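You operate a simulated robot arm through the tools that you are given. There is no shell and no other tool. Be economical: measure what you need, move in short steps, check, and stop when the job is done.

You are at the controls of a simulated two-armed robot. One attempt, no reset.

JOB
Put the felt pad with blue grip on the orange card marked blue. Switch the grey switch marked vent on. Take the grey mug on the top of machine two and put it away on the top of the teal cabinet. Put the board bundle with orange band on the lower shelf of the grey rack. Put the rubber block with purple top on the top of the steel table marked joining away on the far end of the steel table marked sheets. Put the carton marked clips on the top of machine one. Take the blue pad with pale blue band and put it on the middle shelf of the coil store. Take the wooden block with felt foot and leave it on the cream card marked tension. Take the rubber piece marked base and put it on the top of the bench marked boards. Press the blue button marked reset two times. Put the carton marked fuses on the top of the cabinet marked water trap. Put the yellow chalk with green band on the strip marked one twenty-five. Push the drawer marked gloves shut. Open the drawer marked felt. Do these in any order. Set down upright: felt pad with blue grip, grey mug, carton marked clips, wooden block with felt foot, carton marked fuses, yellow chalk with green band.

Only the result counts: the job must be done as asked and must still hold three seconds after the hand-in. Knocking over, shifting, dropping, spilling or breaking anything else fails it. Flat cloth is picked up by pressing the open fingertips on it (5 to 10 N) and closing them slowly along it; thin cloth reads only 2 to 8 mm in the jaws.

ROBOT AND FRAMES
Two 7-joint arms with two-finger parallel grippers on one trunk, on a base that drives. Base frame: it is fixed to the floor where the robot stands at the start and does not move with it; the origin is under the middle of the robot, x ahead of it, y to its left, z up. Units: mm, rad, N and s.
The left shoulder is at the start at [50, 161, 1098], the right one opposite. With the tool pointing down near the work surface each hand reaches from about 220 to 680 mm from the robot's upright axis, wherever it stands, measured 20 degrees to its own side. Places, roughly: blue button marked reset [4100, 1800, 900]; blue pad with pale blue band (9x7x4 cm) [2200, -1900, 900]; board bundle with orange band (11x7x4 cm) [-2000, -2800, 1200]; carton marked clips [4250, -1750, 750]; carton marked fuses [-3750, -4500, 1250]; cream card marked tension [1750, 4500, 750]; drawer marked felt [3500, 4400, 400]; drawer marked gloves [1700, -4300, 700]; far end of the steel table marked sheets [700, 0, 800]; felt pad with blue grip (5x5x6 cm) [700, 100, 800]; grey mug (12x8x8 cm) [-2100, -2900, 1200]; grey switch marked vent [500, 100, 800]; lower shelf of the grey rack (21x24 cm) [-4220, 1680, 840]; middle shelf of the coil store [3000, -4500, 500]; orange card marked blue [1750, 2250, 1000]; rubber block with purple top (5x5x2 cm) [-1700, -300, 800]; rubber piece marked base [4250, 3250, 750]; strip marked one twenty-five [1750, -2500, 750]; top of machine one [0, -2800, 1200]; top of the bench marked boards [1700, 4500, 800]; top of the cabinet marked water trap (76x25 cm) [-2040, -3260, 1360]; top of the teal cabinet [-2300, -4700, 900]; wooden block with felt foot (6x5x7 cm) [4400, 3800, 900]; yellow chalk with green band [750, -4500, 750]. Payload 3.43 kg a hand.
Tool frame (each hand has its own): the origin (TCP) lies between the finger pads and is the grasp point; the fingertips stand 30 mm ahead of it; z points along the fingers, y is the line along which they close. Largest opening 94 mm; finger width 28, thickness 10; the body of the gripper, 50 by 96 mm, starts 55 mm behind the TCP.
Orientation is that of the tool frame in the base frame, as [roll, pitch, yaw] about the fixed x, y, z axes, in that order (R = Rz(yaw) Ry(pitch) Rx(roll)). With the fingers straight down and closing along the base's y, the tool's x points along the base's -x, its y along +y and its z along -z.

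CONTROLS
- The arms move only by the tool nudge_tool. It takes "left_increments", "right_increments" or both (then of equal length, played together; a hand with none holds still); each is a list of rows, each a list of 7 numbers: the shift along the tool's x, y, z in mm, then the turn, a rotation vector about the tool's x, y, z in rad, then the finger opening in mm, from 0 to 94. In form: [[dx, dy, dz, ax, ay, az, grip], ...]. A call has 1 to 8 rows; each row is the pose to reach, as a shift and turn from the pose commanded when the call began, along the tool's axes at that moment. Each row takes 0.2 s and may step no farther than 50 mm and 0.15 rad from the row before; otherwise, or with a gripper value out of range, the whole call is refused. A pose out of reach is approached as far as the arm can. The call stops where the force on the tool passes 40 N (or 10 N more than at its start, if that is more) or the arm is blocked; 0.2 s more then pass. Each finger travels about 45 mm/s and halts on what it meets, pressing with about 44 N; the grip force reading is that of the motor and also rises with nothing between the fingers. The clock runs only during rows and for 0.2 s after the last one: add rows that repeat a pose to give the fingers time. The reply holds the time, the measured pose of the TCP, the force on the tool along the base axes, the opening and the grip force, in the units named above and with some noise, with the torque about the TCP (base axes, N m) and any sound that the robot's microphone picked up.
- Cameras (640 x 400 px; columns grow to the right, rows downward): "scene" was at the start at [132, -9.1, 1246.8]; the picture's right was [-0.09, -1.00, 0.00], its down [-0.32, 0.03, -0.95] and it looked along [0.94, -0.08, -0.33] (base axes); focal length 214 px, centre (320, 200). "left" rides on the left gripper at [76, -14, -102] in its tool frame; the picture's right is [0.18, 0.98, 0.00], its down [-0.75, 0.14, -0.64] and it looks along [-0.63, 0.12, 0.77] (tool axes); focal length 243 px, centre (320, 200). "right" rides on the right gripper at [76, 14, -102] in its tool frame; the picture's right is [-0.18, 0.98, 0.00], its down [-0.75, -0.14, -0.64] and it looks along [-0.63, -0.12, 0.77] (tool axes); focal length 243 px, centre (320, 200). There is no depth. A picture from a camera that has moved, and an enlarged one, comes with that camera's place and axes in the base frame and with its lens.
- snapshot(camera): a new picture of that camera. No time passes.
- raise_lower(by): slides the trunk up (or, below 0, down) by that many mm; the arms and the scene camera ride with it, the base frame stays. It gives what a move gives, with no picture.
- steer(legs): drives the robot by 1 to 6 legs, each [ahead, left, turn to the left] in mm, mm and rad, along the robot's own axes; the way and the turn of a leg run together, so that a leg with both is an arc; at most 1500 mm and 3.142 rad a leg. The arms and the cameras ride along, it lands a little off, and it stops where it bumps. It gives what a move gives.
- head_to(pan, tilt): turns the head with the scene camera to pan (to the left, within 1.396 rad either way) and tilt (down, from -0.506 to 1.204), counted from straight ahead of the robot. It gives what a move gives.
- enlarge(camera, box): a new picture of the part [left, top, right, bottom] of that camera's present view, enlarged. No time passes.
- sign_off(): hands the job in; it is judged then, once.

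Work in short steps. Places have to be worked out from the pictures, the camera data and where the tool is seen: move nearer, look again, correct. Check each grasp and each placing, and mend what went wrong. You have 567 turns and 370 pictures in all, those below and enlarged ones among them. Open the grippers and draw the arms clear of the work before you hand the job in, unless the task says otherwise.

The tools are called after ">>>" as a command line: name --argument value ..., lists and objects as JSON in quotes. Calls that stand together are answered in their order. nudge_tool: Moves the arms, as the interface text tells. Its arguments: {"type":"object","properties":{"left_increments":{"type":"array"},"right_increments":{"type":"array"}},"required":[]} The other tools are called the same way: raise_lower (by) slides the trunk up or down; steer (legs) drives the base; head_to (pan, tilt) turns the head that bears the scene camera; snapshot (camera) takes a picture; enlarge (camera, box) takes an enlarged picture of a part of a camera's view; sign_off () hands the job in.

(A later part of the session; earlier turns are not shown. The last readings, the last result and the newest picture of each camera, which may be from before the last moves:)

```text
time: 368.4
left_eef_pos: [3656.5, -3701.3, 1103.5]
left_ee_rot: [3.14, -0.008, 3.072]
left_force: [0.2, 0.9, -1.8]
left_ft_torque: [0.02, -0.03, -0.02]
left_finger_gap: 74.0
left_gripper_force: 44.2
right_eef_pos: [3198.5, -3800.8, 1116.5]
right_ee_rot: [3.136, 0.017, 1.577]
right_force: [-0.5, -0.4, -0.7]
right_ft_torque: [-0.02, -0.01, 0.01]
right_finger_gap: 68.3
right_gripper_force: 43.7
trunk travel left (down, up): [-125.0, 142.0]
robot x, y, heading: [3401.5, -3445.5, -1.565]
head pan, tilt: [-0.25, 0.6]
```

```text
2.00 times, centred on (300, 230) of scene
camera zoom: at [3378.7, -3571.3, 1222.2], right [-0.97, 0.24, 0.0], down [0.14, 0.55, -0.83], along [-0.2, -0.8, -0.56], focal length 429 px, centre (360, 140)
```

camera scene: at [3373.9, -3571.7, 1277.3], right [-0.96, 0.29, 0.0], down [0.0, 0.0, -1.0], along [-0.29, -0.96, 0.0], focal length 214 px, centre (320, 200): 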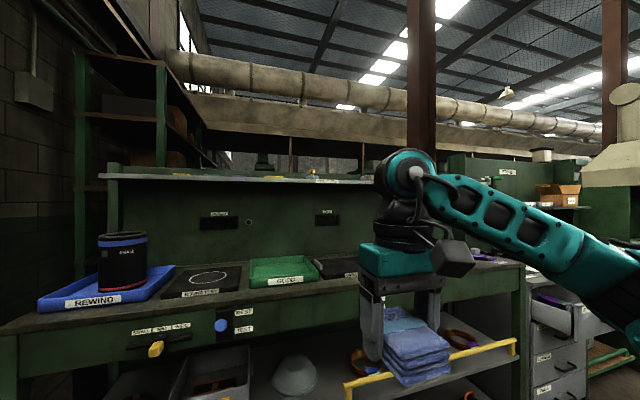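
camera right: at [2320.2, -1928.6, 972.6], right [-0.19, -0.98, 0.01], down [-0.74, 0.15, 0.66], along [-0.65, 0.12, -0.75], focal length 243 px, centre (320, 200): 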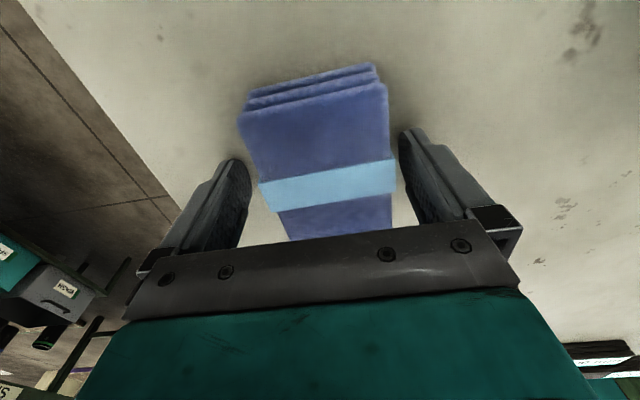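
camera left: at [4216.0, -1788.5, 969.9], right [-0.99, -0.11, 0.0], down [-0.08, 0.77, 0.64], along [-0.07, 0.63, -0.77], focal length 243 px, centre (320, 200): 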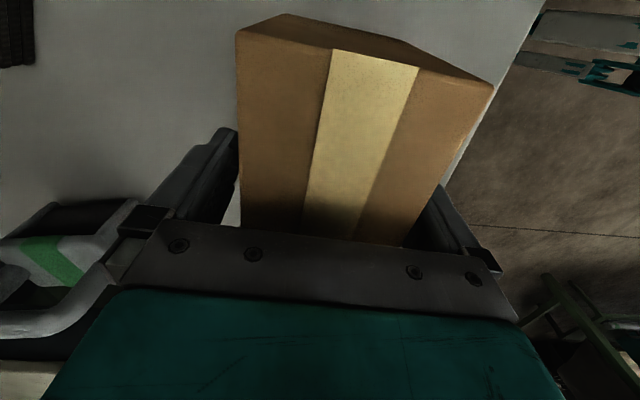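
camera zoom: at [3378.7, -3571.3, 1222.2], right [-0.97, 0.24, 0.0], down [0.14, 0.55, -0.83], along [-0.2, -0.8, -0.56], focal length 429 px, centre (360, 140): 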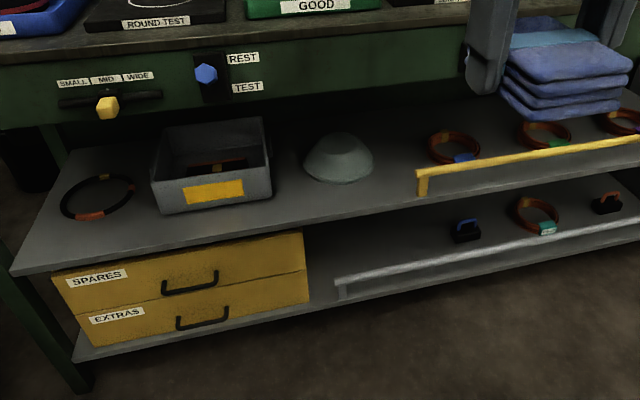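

Plan: set the pad on the middle shelf (z≈503), free strip in front of tray and bowl at about [3330,-4335]. I position the base and lower the trunk.

>>> steer --legs '[[345, 118, 0]]'

>>> raise_lower --by -120

>>> snapshot --camera "scene"

>>> snapshot --camera "right"

```text
time: 370.7
left_eef_pos: [3774.4, -4039.6, 1103.6]
left_ee_rot: [3.141, -0.007, 3.07]
left_force: [-0.5, -1.0, -2.3]
left_ft_torque: [-0.02, 0.01, 0.02]
left_finger_gap: 73.8
left_gripper_force: 44.3
right_eef_pos: [3318.3, -4140.7, 1116.0]
right_ee_rot: [3.136, 0.017, 1.577]
right_force: [-0.1, -0.4, -1.4]
right_ft_torque: [0.04, -0.02, -0.03]
right_finger_gap: 68.6
right_gripper_force: 43.7
trunk travel left (down, up): [-125.0, 142.0]
robot x, y, heading: [3518.2, -3783.1, -1.564]
head pan, tilt: [-0.25, 0.6]
```

```text
time: 372.2
left_eef_pos: [3774.5, -4039.7, 983.9]
left_ee_rot: [3.139, -0.01, 3.071]
left_force: [0.4, 0.7, -2.6]
left_ft_torque: [0.03, -0.04, -0.02]
left_finger_gap: 74.1
left_gripper_force: 44.4
right_eef_pos: [3316.7, -4140.0, 997.2]
right_ee_rot: [3.136, 0.018, 1.577]
right_force: [0.4, 0.7, 0.6]
right_ft_torque: [-0.02, 0.0, -0.02]
right_finger_gap: 68.3
right_gripper_force: 44.5
trunk travel left (down, up): [-5.0, 262.0]
robot x, y, heading: [3521.2, -3782.0, -1.566]
head pan, tilt: [-0.25, 0.6]
```

```text
207 pictures are left
camera scene: at [3496.5, -3910.8, 1102.2], right [-0.97, 0.24, 0.0], down [0.14, 0.55, -0.83], along [-0.2, -0.8, -0.56], focal length 214 px, centre (320, 200)
```

scene: 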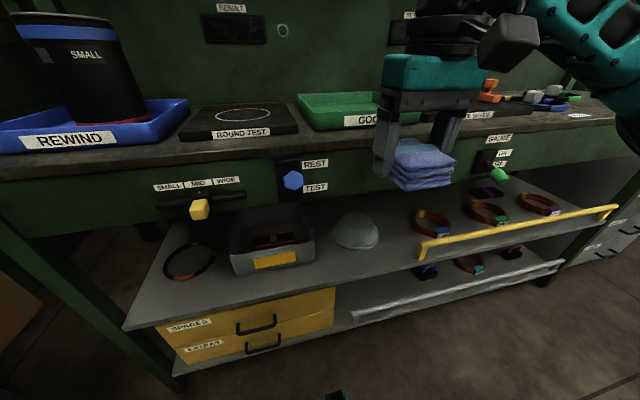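

```text
206 pictures are left
camera right: at [3329.5, -4062.3, 1098.7], right [0.98, -0.18, 0.01], down [-0.14, -0.74, 0.65], along [-0.11, -0.65, -0.76], focal length 243 px, centre (320, 200)
```

right: 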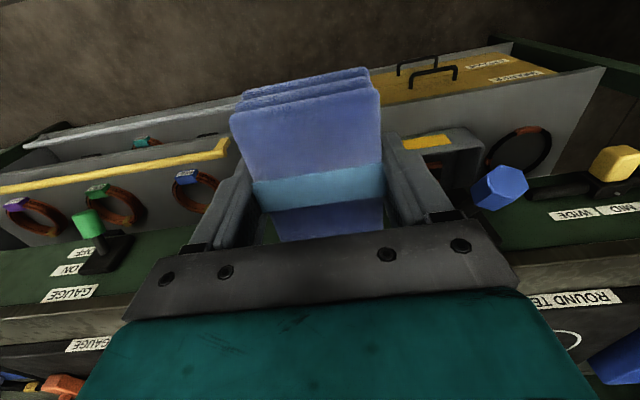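

I move the pad forward over the strip and start descending.

>>> nudge_tool --right_increments '[[-45, 4, 0, 0, 0, 0, 46], [-90, 8, 0, 0, 0, 0, 46], [-135, 12, 0, 0, 0, 0, 46], [-175, 13, 10, 0, 0, 0, 46], [-205, 13, 40, 0, 0, 0, 46], [-205, 13, 85, 0, 0, 0, 46], [-205, 13, 130, 0, 0, 0, 46], [-205, 13, 175, 0, 0, 0, 46]]'

>>> snapshot --camera "scene"

```text
time: 373.4
left_eef_pos: [3774.4, -4036.9, 984.8]
left_ee_rot: [-3.14, -0.01, 3.072]
left_force: [0.1, 0.3, -1.0]
left_ft_torque: [-0.02, 0.01, 0.02]
left_finger_gap: 73.8
left_gripper_force: 43.3
right_eef_pos: [3333.1, -4321.7, 990.8]
right_ee_rot: [3.138, 0.016, 1.584]
right_force: [4.9, 24.9, 18.9]
right_ft_torque: [1.26, 0.65, -0.76]
right_finger_gap: 68.3
right_gripper_force: 43.9
trunk travel left (down, up): [-5.0, 262.0]
robot x, y, heading: [3516.9, -3781.6, -1.572]
head pan, tilt: [-0.25, 0.6]
stopped in row 5 (right hand): the force on the tool passed its limit at 85 N (the readings are from after the stop); the commanded pose is now the measured one
```

```text
205 pictures are left
camera scene: at [3497.3, -3906.7, 1103.0], right [-0.97, 0.24, 0.0], down [0.14, 0.55, -0.83], along [-0.2, -0.8, -0.56], focal length 214 px, centre (320, 200)
```

scene: 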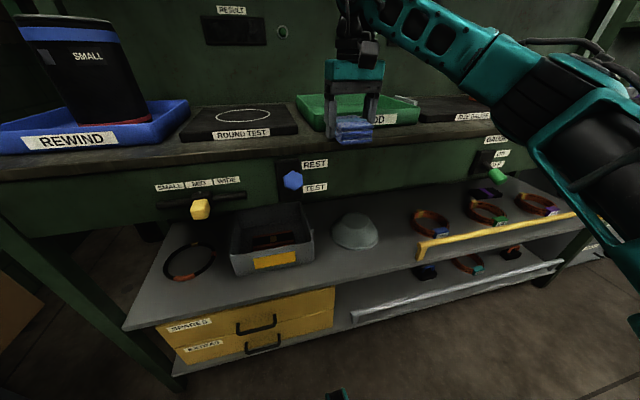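

The pad touched the desk front; the desk edge is nearer than I judged (y≈-4366, z≈950). I back the hand off 90 mm and check that nothing moved.

>>> nudge_tool --right_increments '[[30, 0, 0, 0, 0, 0, 46], [65, 0, 0, 0, 0, 0, 46], [100, 0, 0, 0, 0, 0, 46]]'

>>> snapshot --camera "scene"

>>> snapshot --camera "right"

```text
time: 373.8
left_eef_pos: [3773.8, -4039.5, 983.5]
left_ee_rot: [3.141, -0.009, 3.075]
left_force: [-0.4, 0.4, -2.1]
left_ft_torque: [-0.03, -0.03, 0.0]
left_finger_gap: 73.9
left_gripper_force: 43.6
right_eef_pos: [3330.9, -4311.2, 991.9]
right_ee_rot: [3.124, 0.055, 1.582]
right_force: [-0.7, -0.1, 2.2]
right_ft_torque: [-0.02, 0.17, -0.02]
right_finger_gap: 68.2
right_gripper_force: 44.3
trunk travel left (down, up): [-5.0, 262.0]
robot x, y, heading: [3518.7, -3782.8, -1.567]
head pan, tilt: [-0.25, 0.6]
stopped in row 1 (right hand): the force on the tool passed its limit at 90 N (the readings are from after the stop); the commanded pose is now the measured one
```

```text
204 pictures are left
camera scene: at [3496.2, -3910.7, 1101.7], right [-0.97, 0.24, 0.0], down [0.14, 0.55, -0.83], along [-0.2, -0.8, -0.56], focal length 214 px, centre (320, 200)
```

scene: 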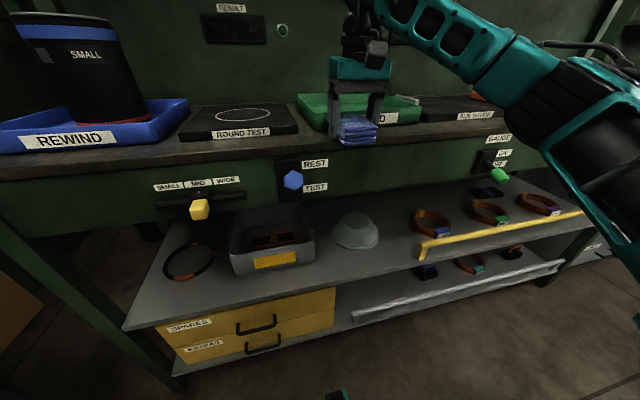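

```text
203 pictures are left
camera right: at [3341.9, -4230.2, 1090.9], right [0.98, -0.17, 0.03], down [-0.14, -0.72, 0.68], along [-0.1, -0.67, -0.73], focal length 243 px, centre (320, 200)
```

right: 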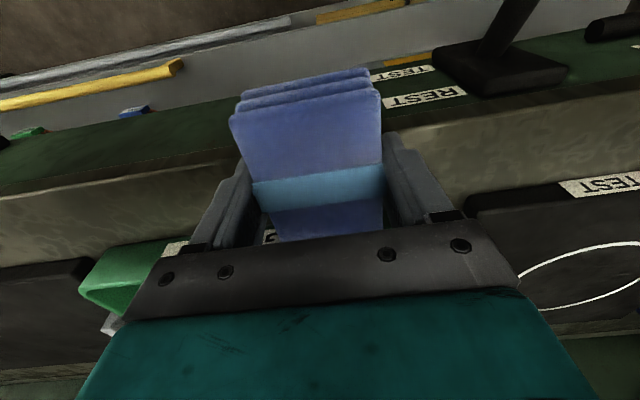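

The pad's bottom grazed the desk top. I lift 30 mm, then withdraw toward the robot.

>>> nudge_tool --right_increments '[[0, 0, -30, 0, 0, 0, 46], [40, 0, -35, 0, 0, 0, 46], [85, 0, -35, 0, 0, 0, 46], [130, 0, -35, 0, 0, 0, 46], [160, 0, -35, 0, 0, 0, 46]]'

>>> enlarge --camera "scene" --box '[100, 60, 420, 260]'

```text
time: 374.9
left_eef_pos: [3774.9, -4040.5, 983.8]
left_ee_rot: [3.139, -0.009, 3.073]
left_force: [-0.3, 0.1, -2.3]
left_ft_torque: [-0.05, 0.02, -0.01]
left_finger_gap: 73.7
left_gripper_force: 43.6
right_eef_pos: [3328.7, -4149.0, 1017.5]
right_ee_rot: [3.126, 0.057, 1.582]
right_force: [0.1, -0.4, -1.1]
right_ft_torque: [-0.01, -0.01, 0.0]
right_finger_gap: 68.4
right_gripper_force: 44.0
trunk travel left (down, up): [-5.0, 262.0]
robot x, y, heading: [3519.3, -3784.6, -1.565]
head pan, tilt: [-0.25, 0.6]
```

```text
2.00 times, centred on (260, 160) of scene
camera zoom: at [3496.5, -3911.3, 1102.2], right [-0.97, 0.24, 0.0], down [0.14, 0.55, -0.83], along [-0.2, -0.8, -0.56], focal length 429 px, centre (440, 280)
```

zoom: 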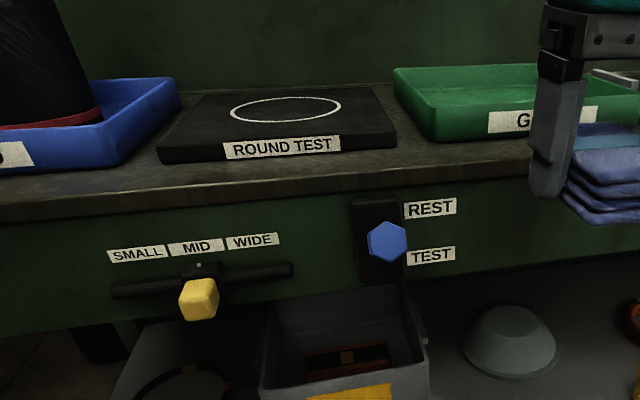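

Nothing was disturbed. I now lower the hand in front of the unit (y≈-4150) with a slight forward tilt to look in with the wrist camera.

>>> nudge_tool --right_increments '[[0, 0, 45, 0, -0.05, 0, 46], [0, 0, 90, 0, -0.1, 0, 46], [0, 0, 135, 0, -0.15, 0, 46], [0, 0, 180, 0, -0.2, 0, 46], [0, 0, 225, 0, -0.25, 0, 46], [0, 0, 270, 0, -0.25, 0, 46], [0, 0, 315, 0, -0.25, 0, 46], [0, 0, 360, 0, -0.25, 0, 46]]'

>>> snapshot --camera "right"

>>> snapshot --camera "scene"

```text
time: 376.8
left_eef_pos: [3773.8, -4039.6, 984.9]
left_ee_rot: [3.14, -0.008, 3.073]
left_force: [-0.4, 0.1, -2.0]
left_ft_torque: [-0.01, 0.01, 0.04]
left_finger_gap: 73.9
left_gripper_force: 43.7
right_eef_pos: [3338.1, -4170.7, 657.3]
right_ee_rot: [3.125, 0.305, 1.578]
right_force: [0.3, -0.3, -0.9]
right_ft_torque: [0.02, 0.0, 0.02]
right_finger_gap: 68.2
right_gripper_force: 43.9
trunk travel left (down, up): [-5.0, 262.0]
robot x, y, heading: [3519.6, -3786.8, -1.567]
head pan, tilt: [-0.25, 0.6]
```

```text
201 pictures are left
camera right: at [3348.8, -4067.8, 734.2], right [0.98, -0.16, 0.07], down [-0.15, -0.53, 0.84], along [-0.1, -0.83, -0.54], focal length 243 px, centre (320, 200)
```

right: 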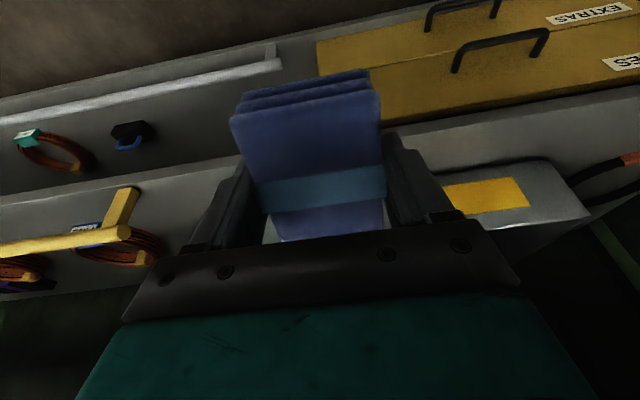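

```text
200 pictures are left
camera scene: at [3496.5, -3911.4, 1102.2], right [-0.97, 0.24, 0.0], down [0.14, 0.55, -0.82], along [-0.2, -0.8, -0.57], focal length 214 px, centre (320, 200)
```

scene: 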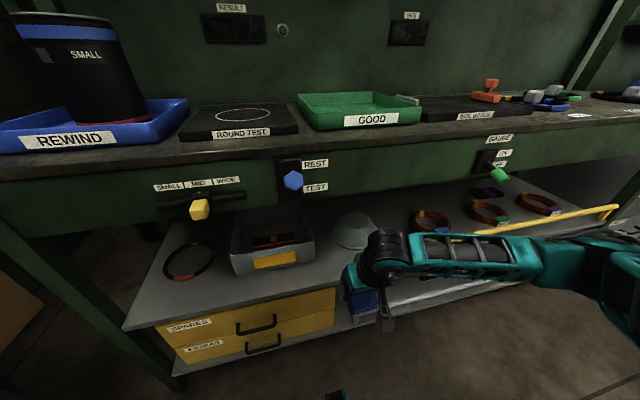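

The shelf edge solves to y≈-4282, z≈512, and the desk front is at y≈-4305. I slide the tilted hand forward under the desk toward [3325,-4330].

>>> nudge_tool --right_increments '[[-30, -4, 20, 0, 0, 0, 46], [-60, -8, 40, 0, 0, 0, 46], [-90, -12, 60, 0, 0, 0, 46], [-115, -13, 75, 0, 0, 0, 46], [-130, -13, 90, 0, 0, 0, 46]]'

>>> snapshot --camera "right"

>>> snapshot --camera "scene"

```text
time: 377.9
left_eef_pos: [3773.2, -4041.5, 984.3]
left_ee_rot: [3.14, -0.009, 3.074]
left_force: [0.4, -0.1, -2.4]
left_ft_torque: [0.0, -0.03, -0.01]
left_finger_gap: 73.9
left_gripper_force: 44.0
right_eef_pos: [3324.5, -4323.2, 610.9]
right_ee_rot: [3.124, 0.306, 1.577]
right_force: [-0.3, -0.3, -0.1]
right_ft_torque: [0.0, 0.04, -0.01]
right_finger_gap: 68.3
right_gripper_force: 44.3
trunk travel left (down, up): [-5.0, 262.0]
robot x, y, heading: [3521.2, -3787.3, -1.564]
head pan, tilt: [-0.25, 0.6]
```

```text
199 pictures are left
camera right: at [3335.5, -4217.9, 687.7], right [0.98, -0.16, 0.07], down [-0.15, -0.53, 0.84], along [-0.1, -0.83, -0.54], focal length 243 px, centre (320, 200)
```

right: 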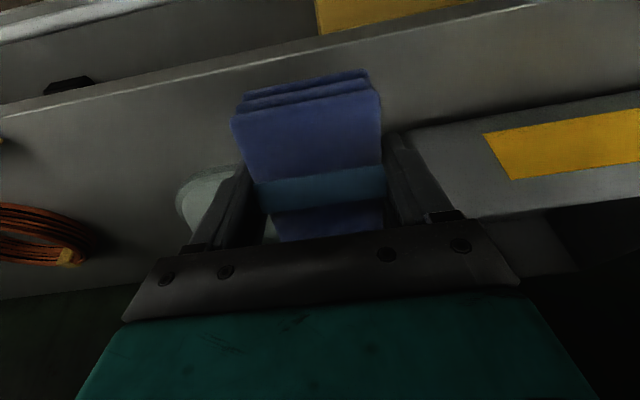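

```text
198 pictures are left
camera scene: at [3496.5, -3911.4, 1102.2], right [-0.97, 0.24, 0.0], down [0.14, 0.55, -0.82], along [-0.2, -0.8, -0.57], focal length 214 px, centre (320, 200)
```

scene: 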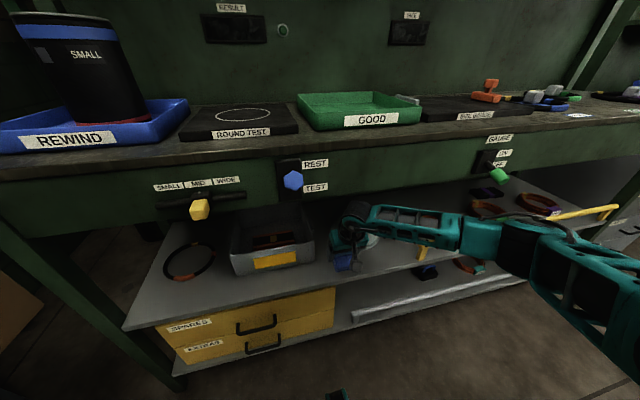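

I tilt a further 0.12 for desk clearance and go deeper and lower, watching the force.

>>> nudge_tool --right_increments '[[-5, 0, 10, 0, -0.06, 0, 46], [-10, 0, 20, 0, -0.12, 0, 46], [-12, 0, 32, 0, -0.12, 0, 46], [-12, 0, 42, 0, -0.12, 0, 46]]'

>>> snapshot --camera "right"

>>> enlarge --camera "scene" --box '[220, 120, 460, 270]'

```text
time: 378.9
left_eef_pos: [3775.4, -4039.9, 984.5]
left_ee_rot: [3.14, -0.009, 3.074]
left_force: [0.2, -0.1, -2.1]
left_ft_torque: [-0.02, 0.03, 0.0]
left_finger_gap: 73.7
left_gripper_force: 44.7
right_eef_pos: [3324.6, -4346.7, 575.2]
right_ee_rot: [3.123, 0.424, 1.575]
right_force: [-0.3, 0.3, -0.5]
right_ft_torque: [0.04, 0.01, 0.01]
right_finger_gap: 68.4
right_gripper_force: 44.0
trunk travel left (down, up): [-5.0, 262.0]
robot x, y, heading: [3520.1, -3782.9, -1.568]
head pan, tilt: [-0.25, 0.6]
```

```text
197 pictures are left
camera right: at [3336.0, -4233.9, 638.8], right [0.98, -0.16, 0.09], down [-0.15, -0.42, 0.89], along [-0.1, -0.89, -0.44], focal length 243 px, centre (320, 200)
```

right: 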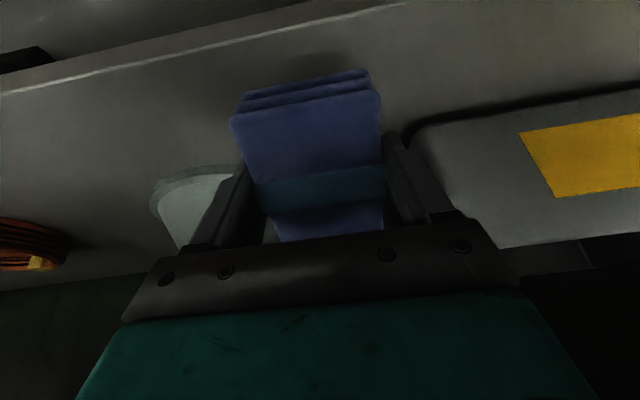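

```text
2.67 times, centred on (340, 195) of scene
camera zoom: at [3496.5, -3911.4, 1102.2], right [-0.97, 0.24, 0.0], down [0.14, 0.55, -0.82], along [-0.2, -0.8, -0.57], focal length 572 px, centre (267, 213)
```

zoom: 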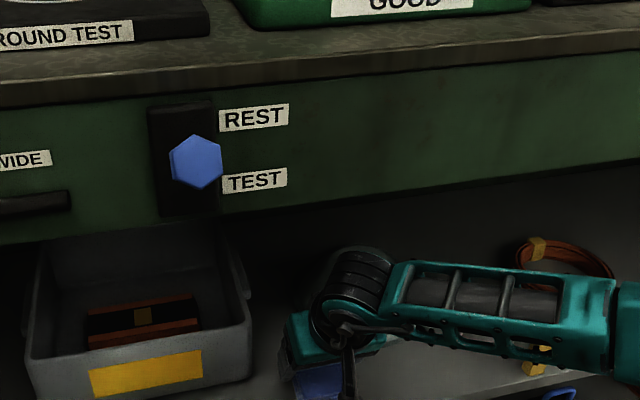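

The pad hangs between tray and bowl, near-edge about 14 mm above the shelf. I lower until contact.

>>> nudge_tool --right_increments '[[-2, 0, 6, 0, 0, 0, 46], [-1, 0, 12, 0, 0, 0, 46], [1, 0, 17, 0, 0, 0, 46], [3, 0, 22, 0, 0, 0, 46], [5, 0, 27, 0, 0, 0, 46]]'

>>> snapshot --camera "right"

```text
time: 380.1
left_eef_pos: [3774.6, -4040.9, 983.9]
left_ee_rot: [3.139, -0.009, 3.073]
left_force: [0.2, 0.0, -2.3]
left_ft_torque: [0.0, -0.01, 0.0]
left_finger_gap: 74.2
left_gripper_force: 44.1
right_eef_pos: [3325.7, -4351.8, 548.6]
right_ee_rot: [3.122, 0.425, 1.575]
right_force: [0.4, 0.2, -0.1]
right_ft_torque: [0.01, -0.07, -0.03]
right_finger_gap: 68.6
right_gripper_force: 43.6
trunk travel left (down, up): [-5.0, 262.0]
robot x, y, heading: [3514.1, -3786.2, -1.562]
head pan, tilt: [-0.25, 0.6]
```

```text
195 pictures are left
camera right: at [3336.9, -4239.9, 612.1], right [0.98, -0.16, 0.09], down [-0.15, -0.42, 0.89], along [-0.1, -0.89, -0.44], focal length 243 px, centre (320, 200)
```

right: 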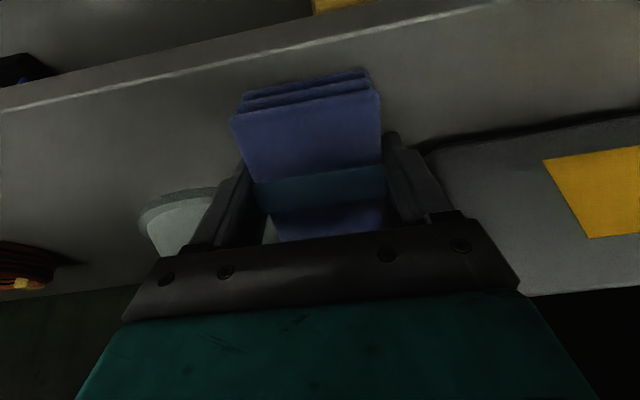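

No contact yet; the shelf edge re-solves to y≈-4315, z≈475. I go 25 mm deeper and lower with a bit more tilt.

>>> nudge_tool --right_increments '[[-8, 0, 5, 0, -0.04, 0, 46], [-15, 0, 10, 0, -0.08, 0, 46], [-16, 0, 18, 0, -0.08, 0, 46], [-15, 0, 26, 0, -0.08, 0, 46], [-14, 0, 32, 0, -0.08, 0, 46], [-12, 0, 37, 0, -0.08, 0, 46]]'

>>> snapshot --camera "right"

```text
time: 381.2
left_eef_pos: [3774.2, -4038.6, 983.7]
left_ee_rot: [3.138, -0.011, 3.073]
left_force: [-0.4, 0.5, -2.1]
left_ft_torque: [-0.02, 0.01, 0.02]
left_finger_gap: 73.7
left_gripper_force: 44.1
right_eef_pos: [3327.7, -4384.6, 538.1]
right_ee_rot: [3.117, 0.527, 1.571]
right_force: [0.1, 2.3, 13.6]
right_ft_torque: [0.59, 0.29, -0.05]
right_finger_gap: 68.4
right_gripper_force: 43.6
trunk travel left (down, up): [-5.0, 262.0]
robot x, y, heading: [3521.8, -3785.2, -1.564]
head pan, tilt: [-0.25, 0.6]
stopped in row 5 (right hand): the force on the tool passed its limit at 41 N (the readings are from after the stop); the commanded pose is now the measured one
```

```text
194 pictures are left
camera right: at [3338.7, -4267.1, 591.3], right [0.98, -0.15, 0.11], down [-0.16, -0.33, 0.93], along [-0.1, -0.93, -0.35], focal length 243 px, centre (320, 200)
```

right: 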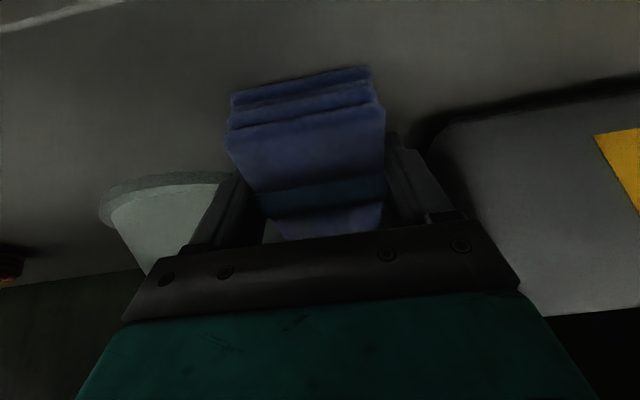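

The pad's near end rests on the shelf (z≈487), well inside the edge. I reduce the tilt slightly while keeping contact, then release.

>>> nudge_tool --right_increments '[[-2, 0, 2, 0, 0.05, 0, 46], [-3, 0, 5, 0, 0.1, 0, 46], [-4, 0, 9, 0, 0.14, 0, 46]]'

>>> nudge_tool --right_increments '[[0, 0, 0, 0, 0, 0, 60], [0, 0, 0, 0, 0, 0, 75], [0, 0, 0, 0, 0, 0, 85], [0, 0, 0, 0, 0, 0, 85]]'

>>> snapshot --camera "right"

```text
time: 382.0
left_eef_pos: [3774.6, -4037.3, 984.8]
left_ee_rot: [-3.14, -0.011, 3.074]
left_force: [0.2, 0.0, -1.9]
left_ft_torque: [0.01, 0.0, 0.0]
left_finger_gap: 73.7
left_gripper_force: 43.9
right_eef_pos: [3327.3, -4391.3, 532.2]
right_ee_rot: [3.122, 0.38, 1.571]
right_force: [3.7, 22.0, 33.0]
right_ft_torque: [0.8, 1.16, -0.96]
right_finger_gap: 68.4
right_gripper_force: 43.6
trunk travel left (down, up): [-5.0, 262.0]
robot x, y, heading: [3518.2, -3783.3, -1.562]
head pan, tilt: [-0.25, 0.6]
```

```text
time: 382.9
left_eef_pos: [3776.5, -4037.4, 985.5]
left_ee_rot: [3.141, -0.01, 3.073]
left_force: [-1.1, -0.8, -1.7]
left_ft_torque: [0.01, 0.01, 0.03]
left_finger_gap: 73.8
left_gripper_force: 44.1
right_eef_pos: [3333.0, -4389.8, 534.2]
right_ee_rot: [3.111, 0.381, 1.574]
right_force: [4.0, 20.7, 26.1]
right_ft_torque: [0.74, 0.98, -0.95]
right_finger_gap: 81.9
right_gripper_force: 0.1
trunk travel left (down, up): [-5.0, 262.0]
robot x, y, heading: [3518.0, -3783.6, -1.565]
head pan, tilt: [-0.25, 0.6]
stopped in row 4 (right hand): the force on the tool passed its limit at 51 N (the readings are from after the stop); the commanded pose is now the measured one
```

```text
193 pictures are left
camera right: at [3344.0, -4281.4, 602.5], right [0.98, -0.16, 0.1], down [-0.16, -0.46, 0.87], along [-0.09, -0.87, -0.48], focal length 243 px, centre (320, 200)
```

right: 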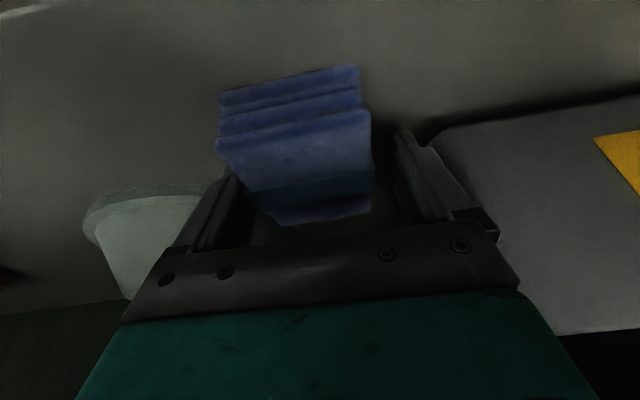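

Pad is released; the left finger touches the bowl side. I withdraw straight back toward the robot.

>>> nudge_tool --right_increments '[[14, 0, -7, 0, 0, 0, 82], [32, 0, -15, 0, 0, 0, 82], [60, 0, -30, 0, 0, 0, 82], [95, 0, -45, 0, 0, 0, 82], [130, 0, -60, 0, 0, 0, 82]]'

>>> snapshot --camera "right"

>>> snapshot --camera "scene"

```text
time: 384.1
left_eef_pos: [3775.1, -4039.6, 984.3]
left_ee_rot: [3.141, -0.009, 3.074]
left_force: [0.0, -0.2, -2.2]
left_ft_torque: [-0.04, 0.0, -0.03]
left_finger_gap: 74.1
left_gripper_force: 43.7
right_eef_pos: [3328.9, -4247.0, 537.1]
right_ee_rot: [3.114, 0.379, 1.575]
right_force: [-0.3, -0.8, 0.0]
right_ft_torque: [-0.04, 0.01, 0.01]
right_finger_gap: 82.0
right_gripper_force: 0.1
trunk travel left (down, up): [-5.0, 262.0]
robot x, y, heading: [3516.0, -3783.2, -1.569]
head pan, tilt: [-0.25, 0.6]
```

```text
192 pictures are left
camera right: at [3339.6, -4138.2, 605.4], right [0.98, -0.16, 0.09], down [-0.16, -0.46, 0.87], along [-0.09, -0.87, -0.48], focal length 243 px, centre (320, 200)
```

right: 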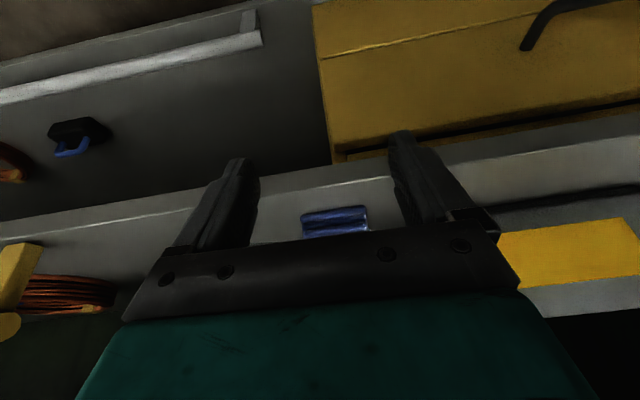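

```text
191 pictures are left
camera scene: at [3496.7, -3911.2, 1102.2], right [-0.97, 0.24, 0.0], down [0.14, 0.55, -0.83], along [-0.2, -0.8, -0.56], focal length 214 px, centre (320, 200)
```

scene: 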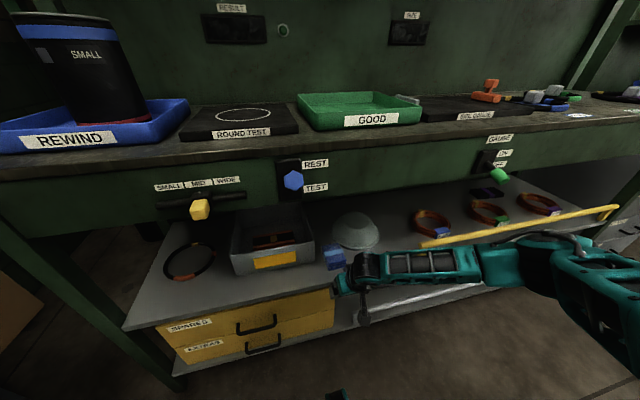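

>>> enlarge --camera "scene" --box '[220, 190, 460, 310]'

```text
2.67 times, centred on (340, 250) of scene
camera zoom: at [3496.7, -3911.2, 1102.2], right [-0.97, 0.24, 0.0], down [0.14, 0.55, -0.83], along [-0.2, -0.8, -0.56], focal length 572 px, centre (267, 67)
```

zoom: 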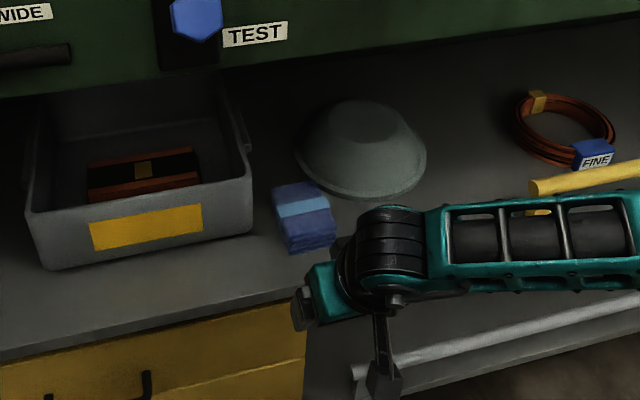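

The pad lies flat on the middle shelf and the bowl is where it was. I withdraw, untilt and raise the right hand and trunk.

>>> nudge_tool --right_increments '[[45, 0, -18, 0, 0, 0, 60], [85, 0, -40, 0, 0.05, 0, 60], [100, 0, -80, 0, 0.1, 0, 60], [90, 0, -125, 0, 0.17, 0, 60], [80, 0, -170, 0, 0.24, 0, 60], [70, 0, -215, 0, 0.31, 0, 60], [60, 0, -260, 0, 0.38, 0, 60], [50, 0, -305, 0, 0.38, 0, 60]]'

>>> raise_lower --by 120

>>> steer --legs '[[-350, 0, 0], [0, -1250, 0]]'

>>> head_to --pan 0.0 --tilt 0.4

>>> snapshot --camera "scene"

```text
time: 385.9
left_eef_pos: [3774.8, -4040.1, 984.8]
left_ee_rot: [3.14, -0.008, 3.072]
left_force: [-0.1, -0.7, -1.9]
left_ft_torque: [-0.03, -0.02, 0.01]
left_finger_gap: 74.0
left_gripper_force: 43.7
right_eef_pos: [3322.4, -4088.4, 801.5]
right_ee_rot: [3.115, 0.001, 1.587]
right_force: [-0.4, 0.3, -0.4]
right_ft_torque: [-0.01, -0.02, -0.01]
right_finger_gap: 60.3
right_gripper_force: 0.1
trunk travel left (down, up): [-5.0, 262.0]
robot x, y, heading: [3515.5, -3782.1, -1.566]
head pan, tilt: [-0.25, 0.6]
```

```text
time: 387.4
left_eef_pos: [3775.0, -4040.4, 1104.4]
left_ee_rot: [3.141, -0.009, 3.074]
left_force: [0.0, 0.5, -2.6]
left_ft_torque: [0.04, 0.02, 0.02]
left_finger_gap: 73.8
left_gripper_force: 44.1
right_eef_pos: [3321.9, -4088.7, 920.7]
right_ee_rot: [3.114, 0.0, 1.584]
right_force: [0.2, 0.0, 0.0]
right_ft_torque: [0.0, 0.02, 0.02]
right_finger_gap: 60.3
right_gripper_force: 0.1
trunk travel left (down, up): [-125.0, 142.0]
robot x, y, heading: [3520.5, -3785.9, -1.564]
head pan, tilt: [-0.25, 0.6]
```

```text
time: 398.3
left_eef_pos: [2657.3, -3699.9, 1102.7]
left_ee_rot: [3.137, -0.01, 3.041]
left_force: [0.5, 0.2, -2.4]
left_ft_torque: [0.02, 0.01, -0.01]
left_finger_gap: 74.0
left_gripper_force: 44.2
right_eef_pos: [2201.7, -3734.9, 921.0]
right_ee_rot: [3.115, 0.001, 1.554]
right_force: [1.2, -0.6, -0.6]
right_ft_torque: [0.02, 0.03, -0.01]
right_finger_gap: 60.0
right_gripper_force: 0.0
trunk travel left (down, up): [-125.0, 142.0]
robot x, y, heading: [2408.6, -3433.3, -1.592]
head pan, tilt: [-0.25, 0.6]
stopped in leg 2: the robot was blocked; the commanded pose is now the measured one
```

```text
time: 399.1
left_eef_pos: [2656.1, -3700.8, 1103.7]
left_ee_rot: [3.139, -0.011, 3.041]
left_force: [1.1, 0.0, -1.5]
left_ft_torque: [0.0, 0.02, -0.03]
left_finger_gap: 73.8
left_gripper_force: 43.7
right_eef_pos: [2202.8, -3733.5, 920.8]
right_ee_rot: [3.116, 0.001, 1.553]
right_force: [0.2, -0.6, 0.3]
right_ft_torque: [0.0, 0.0, 0.01]
right_finger_gap: 60.0
right_gripper_force: 0.1
trunk travel left (down, up): [-125.0, 142.0]
robot x, y, heading: [2409.9, -3438.7, -1.597]
head pan, tilt: [0.0, 0.4]
```

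```text
189 pictures are left
camera scene: at [2404.9, -3569.9, 1240.4], right [-1.0, 0.03, 0.0], down [0.01, 0.39, -0.92], along [-0.03, -0.92, -0.39], focal length 214 px, centre (320, 200)
```

scene: 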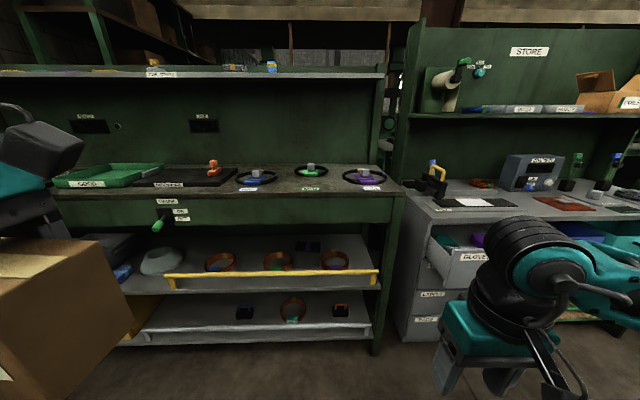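

The base bumped something on its right. The GLOVES drawer is visible, open. I look to the right to see the obstacle.

>>> head_to --pan -1.2 --tilt 0.5

>>> snapshot --camera "scene"

```text
time: 400.5
left_eef_pos: [2656.6, -3701.1, 1104.4]
left_ee_rot: [3.137, -0.013, 3.042]
left_force: [0.0, 0.7, -2.2]
left_ft_torque: [-0.03, -0.02, 0.04]
left_finger_gap: 73.6
left_gripper_force: 43.5
right_eef_pos: [2202.8, -3733.9, 920.1]
right_ee_rot: [3.114, -0.001, 1.555]
right_force: [0.3, 1.0, 1.1]
right_ft_torque: [0.0, 0.0, -0.01]
right_finger_gap: 60.0
right_gripper_force: 0.0
trunk travel left (down, up): [-125.0, 142.0]
robot x, y, heading: [2412.2, -3438.4, -1.602]
head pan, tilt: [-1.201, 0.499]
```

```text
188 pictures are left
camera scene: at [2321.8, -3508.0, 1231.3], right [-0.34, 0.94, 0.0], down [0.45, 0.16, -0.88], along [-0.83, -0.3, -0.48], focal length 214 px, centre (320, 200)
```

scene: 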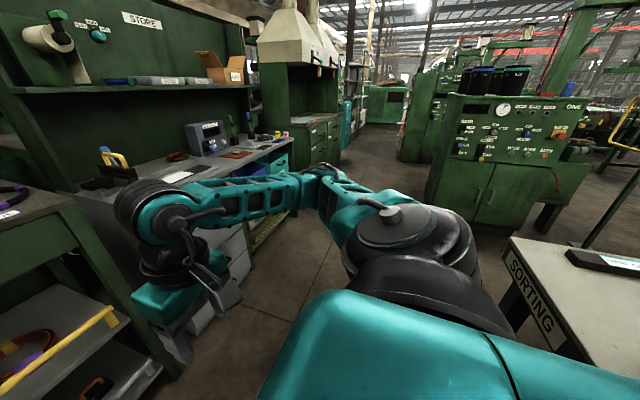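

I grazed the SORTING table's edge. I step 150 mm away toward -y, straighten, and move along to face the GLOVES drawer.

>>> steer --legs '[[160, 0, 0.03], [0, -420, 0]]'

>>> head_to --pan -0.2 --tilt 0.55

>>> snapshot --camera "scene"

```text
time: 405.7
left_eef_pos: [2251.2, -3854.7, 1103.4]
left_ee_rot: [3.138, -0.01, 3.082]
left_force: [-0.5, -0.5, -2.2]
left_ft_torque: [-0.02, -0.01, -0.02]
left_finger_gap: 74.4
left_gripper_force: 44.0
right_eef_pos: [1799.0, -3906.6, 920.7]
right_ee_rot: [3.115, 0.003, 1.594]
right_force: [-0.1, 0.2, -0.5]
right_ft_torque: [0.01, 0.01, 0.0]
right_finger_gap: 59.9
right_gripper_force: 0.0
trunk travel left (down, up): [-125.0, 142.0]
robot x, y, heading: [1992.3, -3602.0, -1.561]
head pan, tilt: [-1.201, 0.499]
```

```text
time: 407.0
left_eef_pos: [2251.4, -3854.5, 1103.3]
left_ee_rot: [3.139, -0.011, 3.082]
left_force: [0.3, -0.4, -1.5]
left_ft_torque: [0.0, -0.01, -0.03]
left_finger_gap: 73.7
left_gripper_force: 44.0
right_eef_pos: [1798.6, -3905.9, 921.1]
right_ee_rot: [3.115, 0.001, 1.594]
right_force: [-0.3, 0.4, 0.0]
right_ft_torque: [0.01, 0.02, 0.01]
right_finger_gap: 59.8
right_gripper_force: 0.0
trunk travel left (down, up): [-125.0, 142.0]
robot x, y, heading: [1990.6, -3603.2, -1.561]
head pan, tilt: [-0.201, 0.55]
```

```text
187 pictures are left
camera scene: at [1976.7, -3729.4, 1226.7], right [-0.98, 0.19, 0.0], down [0.1, 0.51, -0.85], along [-0.16, -0.84, -0.52], focal length 214 px, centre (320, 200)
```

scene: 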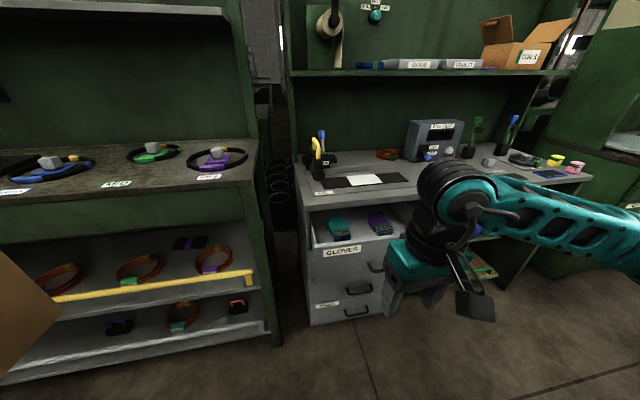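

>>> enlarge --camera "scene" --box '[280, 170, 440, 340]'

>>> snapshot --camera "right"

```text
2.35 times, centred on (360, 255) of scene
camera zoom: at [1976.7, -3729.4, 1226.7], right [-0.98, 0.19, 0.0], down [0.1, 0.51, -0.85], along [-0.16, -0.84, -0.52], focal length 505 px, centre (226, 71)
```

zoom: 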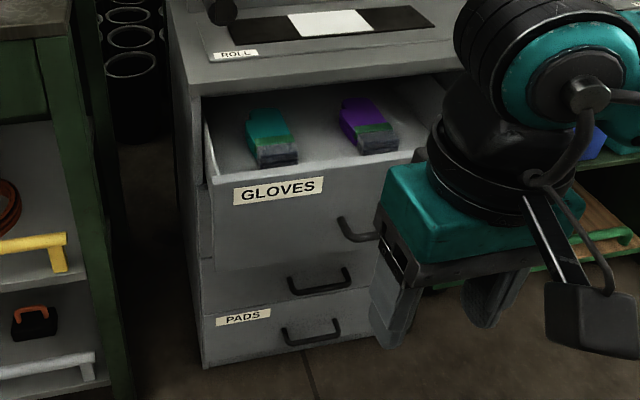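

```text
185 pictures are left
camera right: at [1808.0, -3829.0, 1025.2], right [0.99, -0.16, 0.03], down [-0.14, -0.76, 0.64], along [-0.08, -0.63, -0.77], focal length 243 px, centre (320, 200)
```

right: 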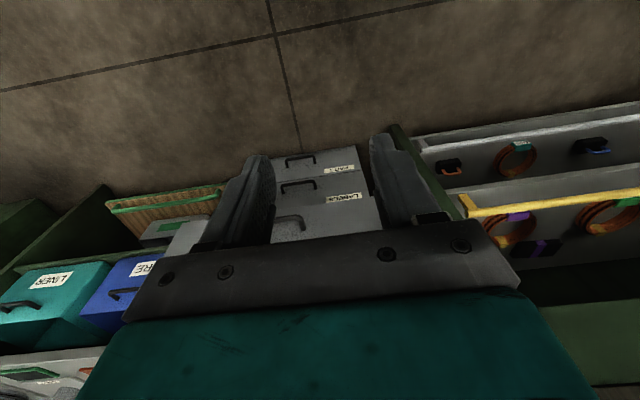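

GLOVES drawer front is at y≈-4230, z 600–735, x≈1690–1830. I bring the closed right fist, tilted forward, in front of it at x≈1768.

>>> nudge_tool --right_increments '[[-30, -4, 27, 0, -0.08, 0, 0], [-60, -8, 54, 0, -0.16, 0, 0], [-90, -12, 81, 0, -0.24, 0, 0], [-120, -16, 108, 0, -0.32, 0, 0], [-155, -20, 135, 0, -0.4, 0, 0], [-190, -24, 162, 0, -0.48, 0, 0], [-225, -28, 190, 0, -0.56, 0, 0], [-255, -31, 216, 0, -0.6, 0, 0]]'

>>> snapshot --camera "right"

>>> snapshot --camera "scene"

```text
time: 408.8
left_eef_pos: [2250.9, -3854.0, 1104.6]
left_ee_rot: [3.139, -0.011, 3.082]
left_force: [-0.3, -0.3, -2.6]
left_ft_torque: [-0.01, 0.01, -0.01]
left_finger_gap: 74.0
left_gripper_force: 43.9
right_eef_pos: [1779.4, -4161.1, 707.3]
right_ee_rot: [3.112, 0.602, 1.575]
right_force: [-0.3, 0.5, -0.1]
right_ft_torque: [0.01, 0.04, -0.04]
right_finger_gap: 0.0
right_gripper_force: 33.1
trunk travel left (down, up): [-125.0, 142.0]
robot x, y, heading: [1992.9, -3598.8, -1.556]
head pan, tilt: [-0.201, 0.55]
```

```text
184 pictures are left
camera right: at [1788.0, -4040.1, 749.5], right [0.98, -0.13, 0.13], down [-0.16, -0.26, 0.95], along [-0.09, -0.96, -0.28], focal length 243 px, centre (320, 200)
```

right: 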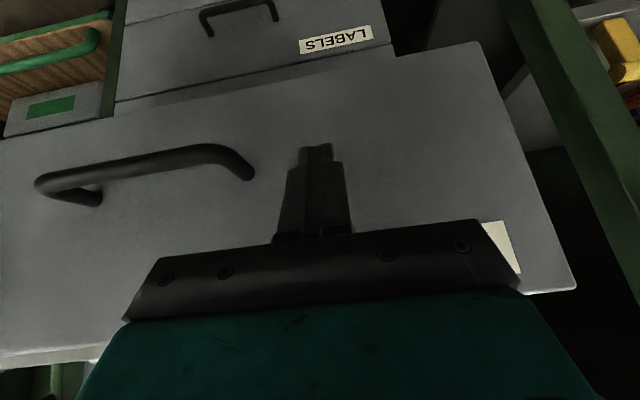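

```text
183 pictures are left
camera scene: at [1976.8, -3729.4, 1226.7], right [-0.98, 0.19, 0.0], down [0.1, 0.51, -0.85], along [-0.16, -0.84, -0.52], focal length 214 px, centre (320, 200)
```

scene: 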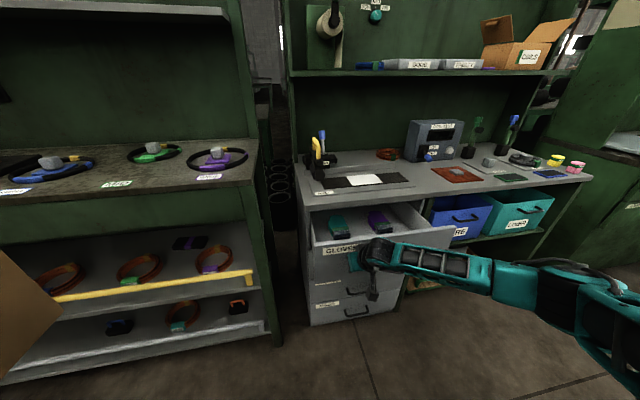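

The fist faces the drawer front beside the handle. I push straight toward -y.

>>> nudge_tool --right_increments '[[-25, 0, 17, 0, 0, 0, 0], [-50, 0, 34, 0, 0, 0, 0], [-66, 0, 45, 0, 0, 0, 0], [-83, 0, 57, 0, 0, 0, 0], [-99, 0, 68, 0, 0, 0, 0], [-116, 0, 79, 0, 0, 0, 0], [-132, 0, 90, 0, 0, 0, 0]]'

>>> snapshot --camera "scene"

```text
time: 410.4
left_eef_pos: [2252.2, -3853.8, 1104.0]
left_ee_rot: [3.138, -0.009, 3.083]
left_force: [-2.1, -1.0, -2.1]
left_ft_torque: [-0.06, -0.03, -0.01]
left_finger_gap: 74.0
left_gripper_force: 44.0
right_eef_pos: [1780.8, -4310.1, 705.6]
right_ee_rot: [3.107, 0.604, 1.575]
right_force: [-1.3, 0.4, -0.5]
right_ft_torque: [0.0, -0.03, -0.01]
right_finger_gap: 0.0
right_gripper_force: 33.2
right hand out of reach, approached as far as the arm can: row 7
trunk travel left (down, up): [-125.0, 142.0]
robot x, y, heading: [1994.8, -3600.3, -1.556]
head pan, tilt: [-0.201, 0.55]
```

```text
182 pictures are left
camera scene: at [1975.9, -3729.3, 1226.7], right [-0.98, 0.19, 0.0], down [0.1, 0.51, -0.85], along [-0.16, -0.84, -0.52], focal length 214 px, centre (320, 200)
```

scene: 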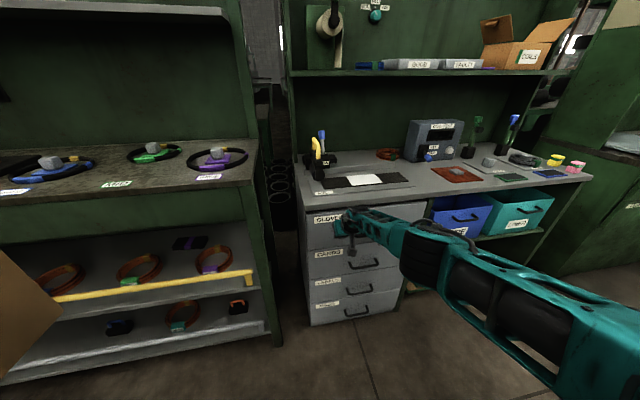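

>>> enlarge --camera "scene" --box '[280, 160, 440, 330]'

```text
2.35 times, centred on (360, 245) of scene
camera zoom: at [1975.9, -3729.3, 1226.7], right [-0.98, 0.19, 0.0], down [0.1, 0.51, -0.85], along [-0.16, -0.84, -0.52], focal length 505 px, centre (226, 94)
```

zoom: 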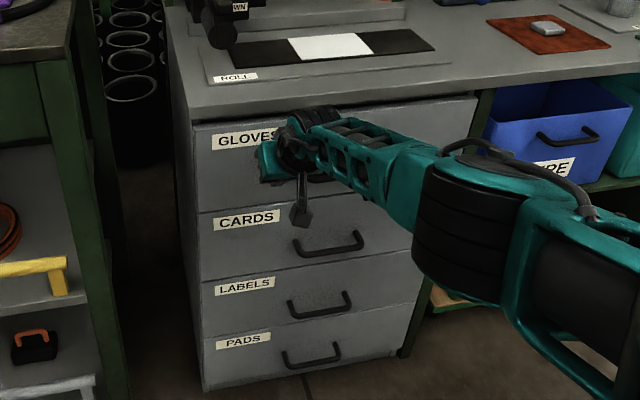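

Nearly flush. I drive forward 15 mm to push it fully home and read the force.

>>> steer --legs '[[15, 0, 0]]'

>>> nudge_tool --right_increments '[[0, 0, 0, 0, 0, 0, 0], [-8, 0, 6, 0, 0, 0, 0], [-16, 0, 12, 0, 0, 0, 0]]'

>>> enlarge --camera "scene" --box '[280, 160, 440, 330]'

```text
time: 411.1
left_eef_pos: [2252.2, -3869.5, 1104.1]
left_ee_rot: [3.138, -0.009, 3.079]
left_force: [0.2, 0.3, -2.3]
left_ft_torque: [-0.01, 0.0, -0.03]
left_finger_gap: 73.9
left_gripper_force: 44.3
right_eef_pos: [1781.0, -4325.9, 704.4]
right_ee_rot: [3.109, 0.602, 1.574]
right_force: [-0.5, 0.1, -0.3]
right_ft_torque: [0.02, -0.01, 0.02]
right_finger_gap: 0.1
right_gripper_force: 33.1
trunk travel left (down, up): [-125.0, 142.0]
robot x, y, heading: [1991.0, -3615.9, -1.562]
head pan, tilt: [-0.201, 0.55]
```

```text
time: 411.9
left_eef_pos: [2251.8, -3870.2, 1103.8]
left_ee_rot: [3.139, -0.01, 3.079]
left_force: [-0.2, -0.4, -1.1]
left_ft_torque: [0.04, 0.01, -0.01]
left_finger_gap: 73.8
left_gripper_force: 44.0
right_eef_pos: [1781.5, -4327.5, 707.1]
right_ee_rot: [3.108, 0.6, 1.574]
right_force: [-0.1, -0.4, -0.6]
right_ft_torque: [-0.02, 0.0, -0.01]
right_finger_gap: 0.0
right_gripper_force: 33.0
right hand out of reach, approached as far as the arm can: row 2, 3
trunk travel left (down, up): [-125.0, 142.0]
robot x, y, heading: [1996.3, -3617.0, -1.558]
head pan, tilt: [-0.201, 0.55]
```

```text
2.35 times, centred on (360, 245) of scene
camera zoom: at [1976.9, -3744.8, 1226.7], right [-0.98, 0.19, 0.0], down [0.1, 0.51, -0.85], along [-0.16, -0.84, -0.52], focal length 505 px, centre (226, 94)
```

zoom: 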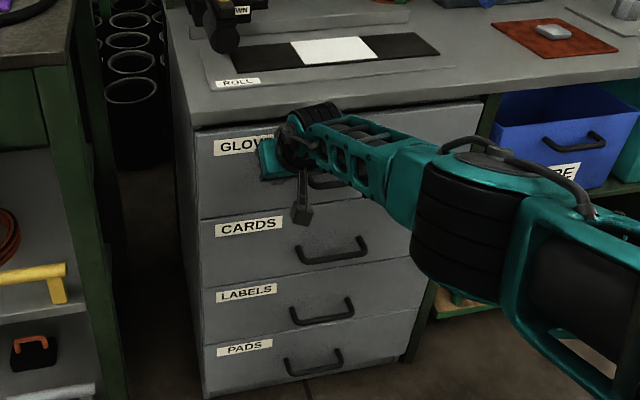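

Still no resistance; I push on in 15 mm steps.

>>> steer --legs '[[15, 0, 0]]'

>>> enlarge --camera "scene" --box '[280, 160, 440, 330]'

```text
time: 412.7
left_eef_pos: [2252.7, -3874.9, 1103.7]
left_ee_rot: [3.137, -0.01, 3.08]
left_force: [-0.3, -0.4, -3.1]
left_ft_torque: [0.0, -0.02, -0.01]
left_finger_gap: 73.7
left_gripper_force: 44.0
right_eef_pos: [1779.7, -4328.0, 703.9]
right_ee_rot: [3.109, 0.581, 1.571]
right_force: [1.2, 13.3, 10.0]
right_ft_torque: [-0.09, -0.02, 0.03]
right_finger_gap: 0.0
right_gripper_force: 32.8
trunk travel left (down, up): [-125.0, 142.0]
robot x, y, heading: [1995.0, -3619.8, -1.558]
head pan, tilt: [-0.201, 0.55]
stopped in leg 1: the force on the tool passed its limit at 60 N (the readings are from after the stop); the commanded pose is now the measured one
```

```text
2.35 times, centred on (360, 245) of scene
camera zoom: at [1977.0, -3749.5, 1226.8], right [-0.98, 0.19, 0.0], down [0.1, 0.51, -0.85], along [-0.16, -0.84, -0.52], focal length 505 px, centre (226, 94)
```

zoom: 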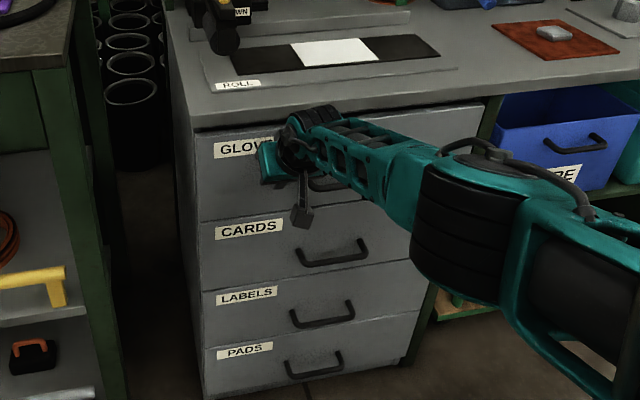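

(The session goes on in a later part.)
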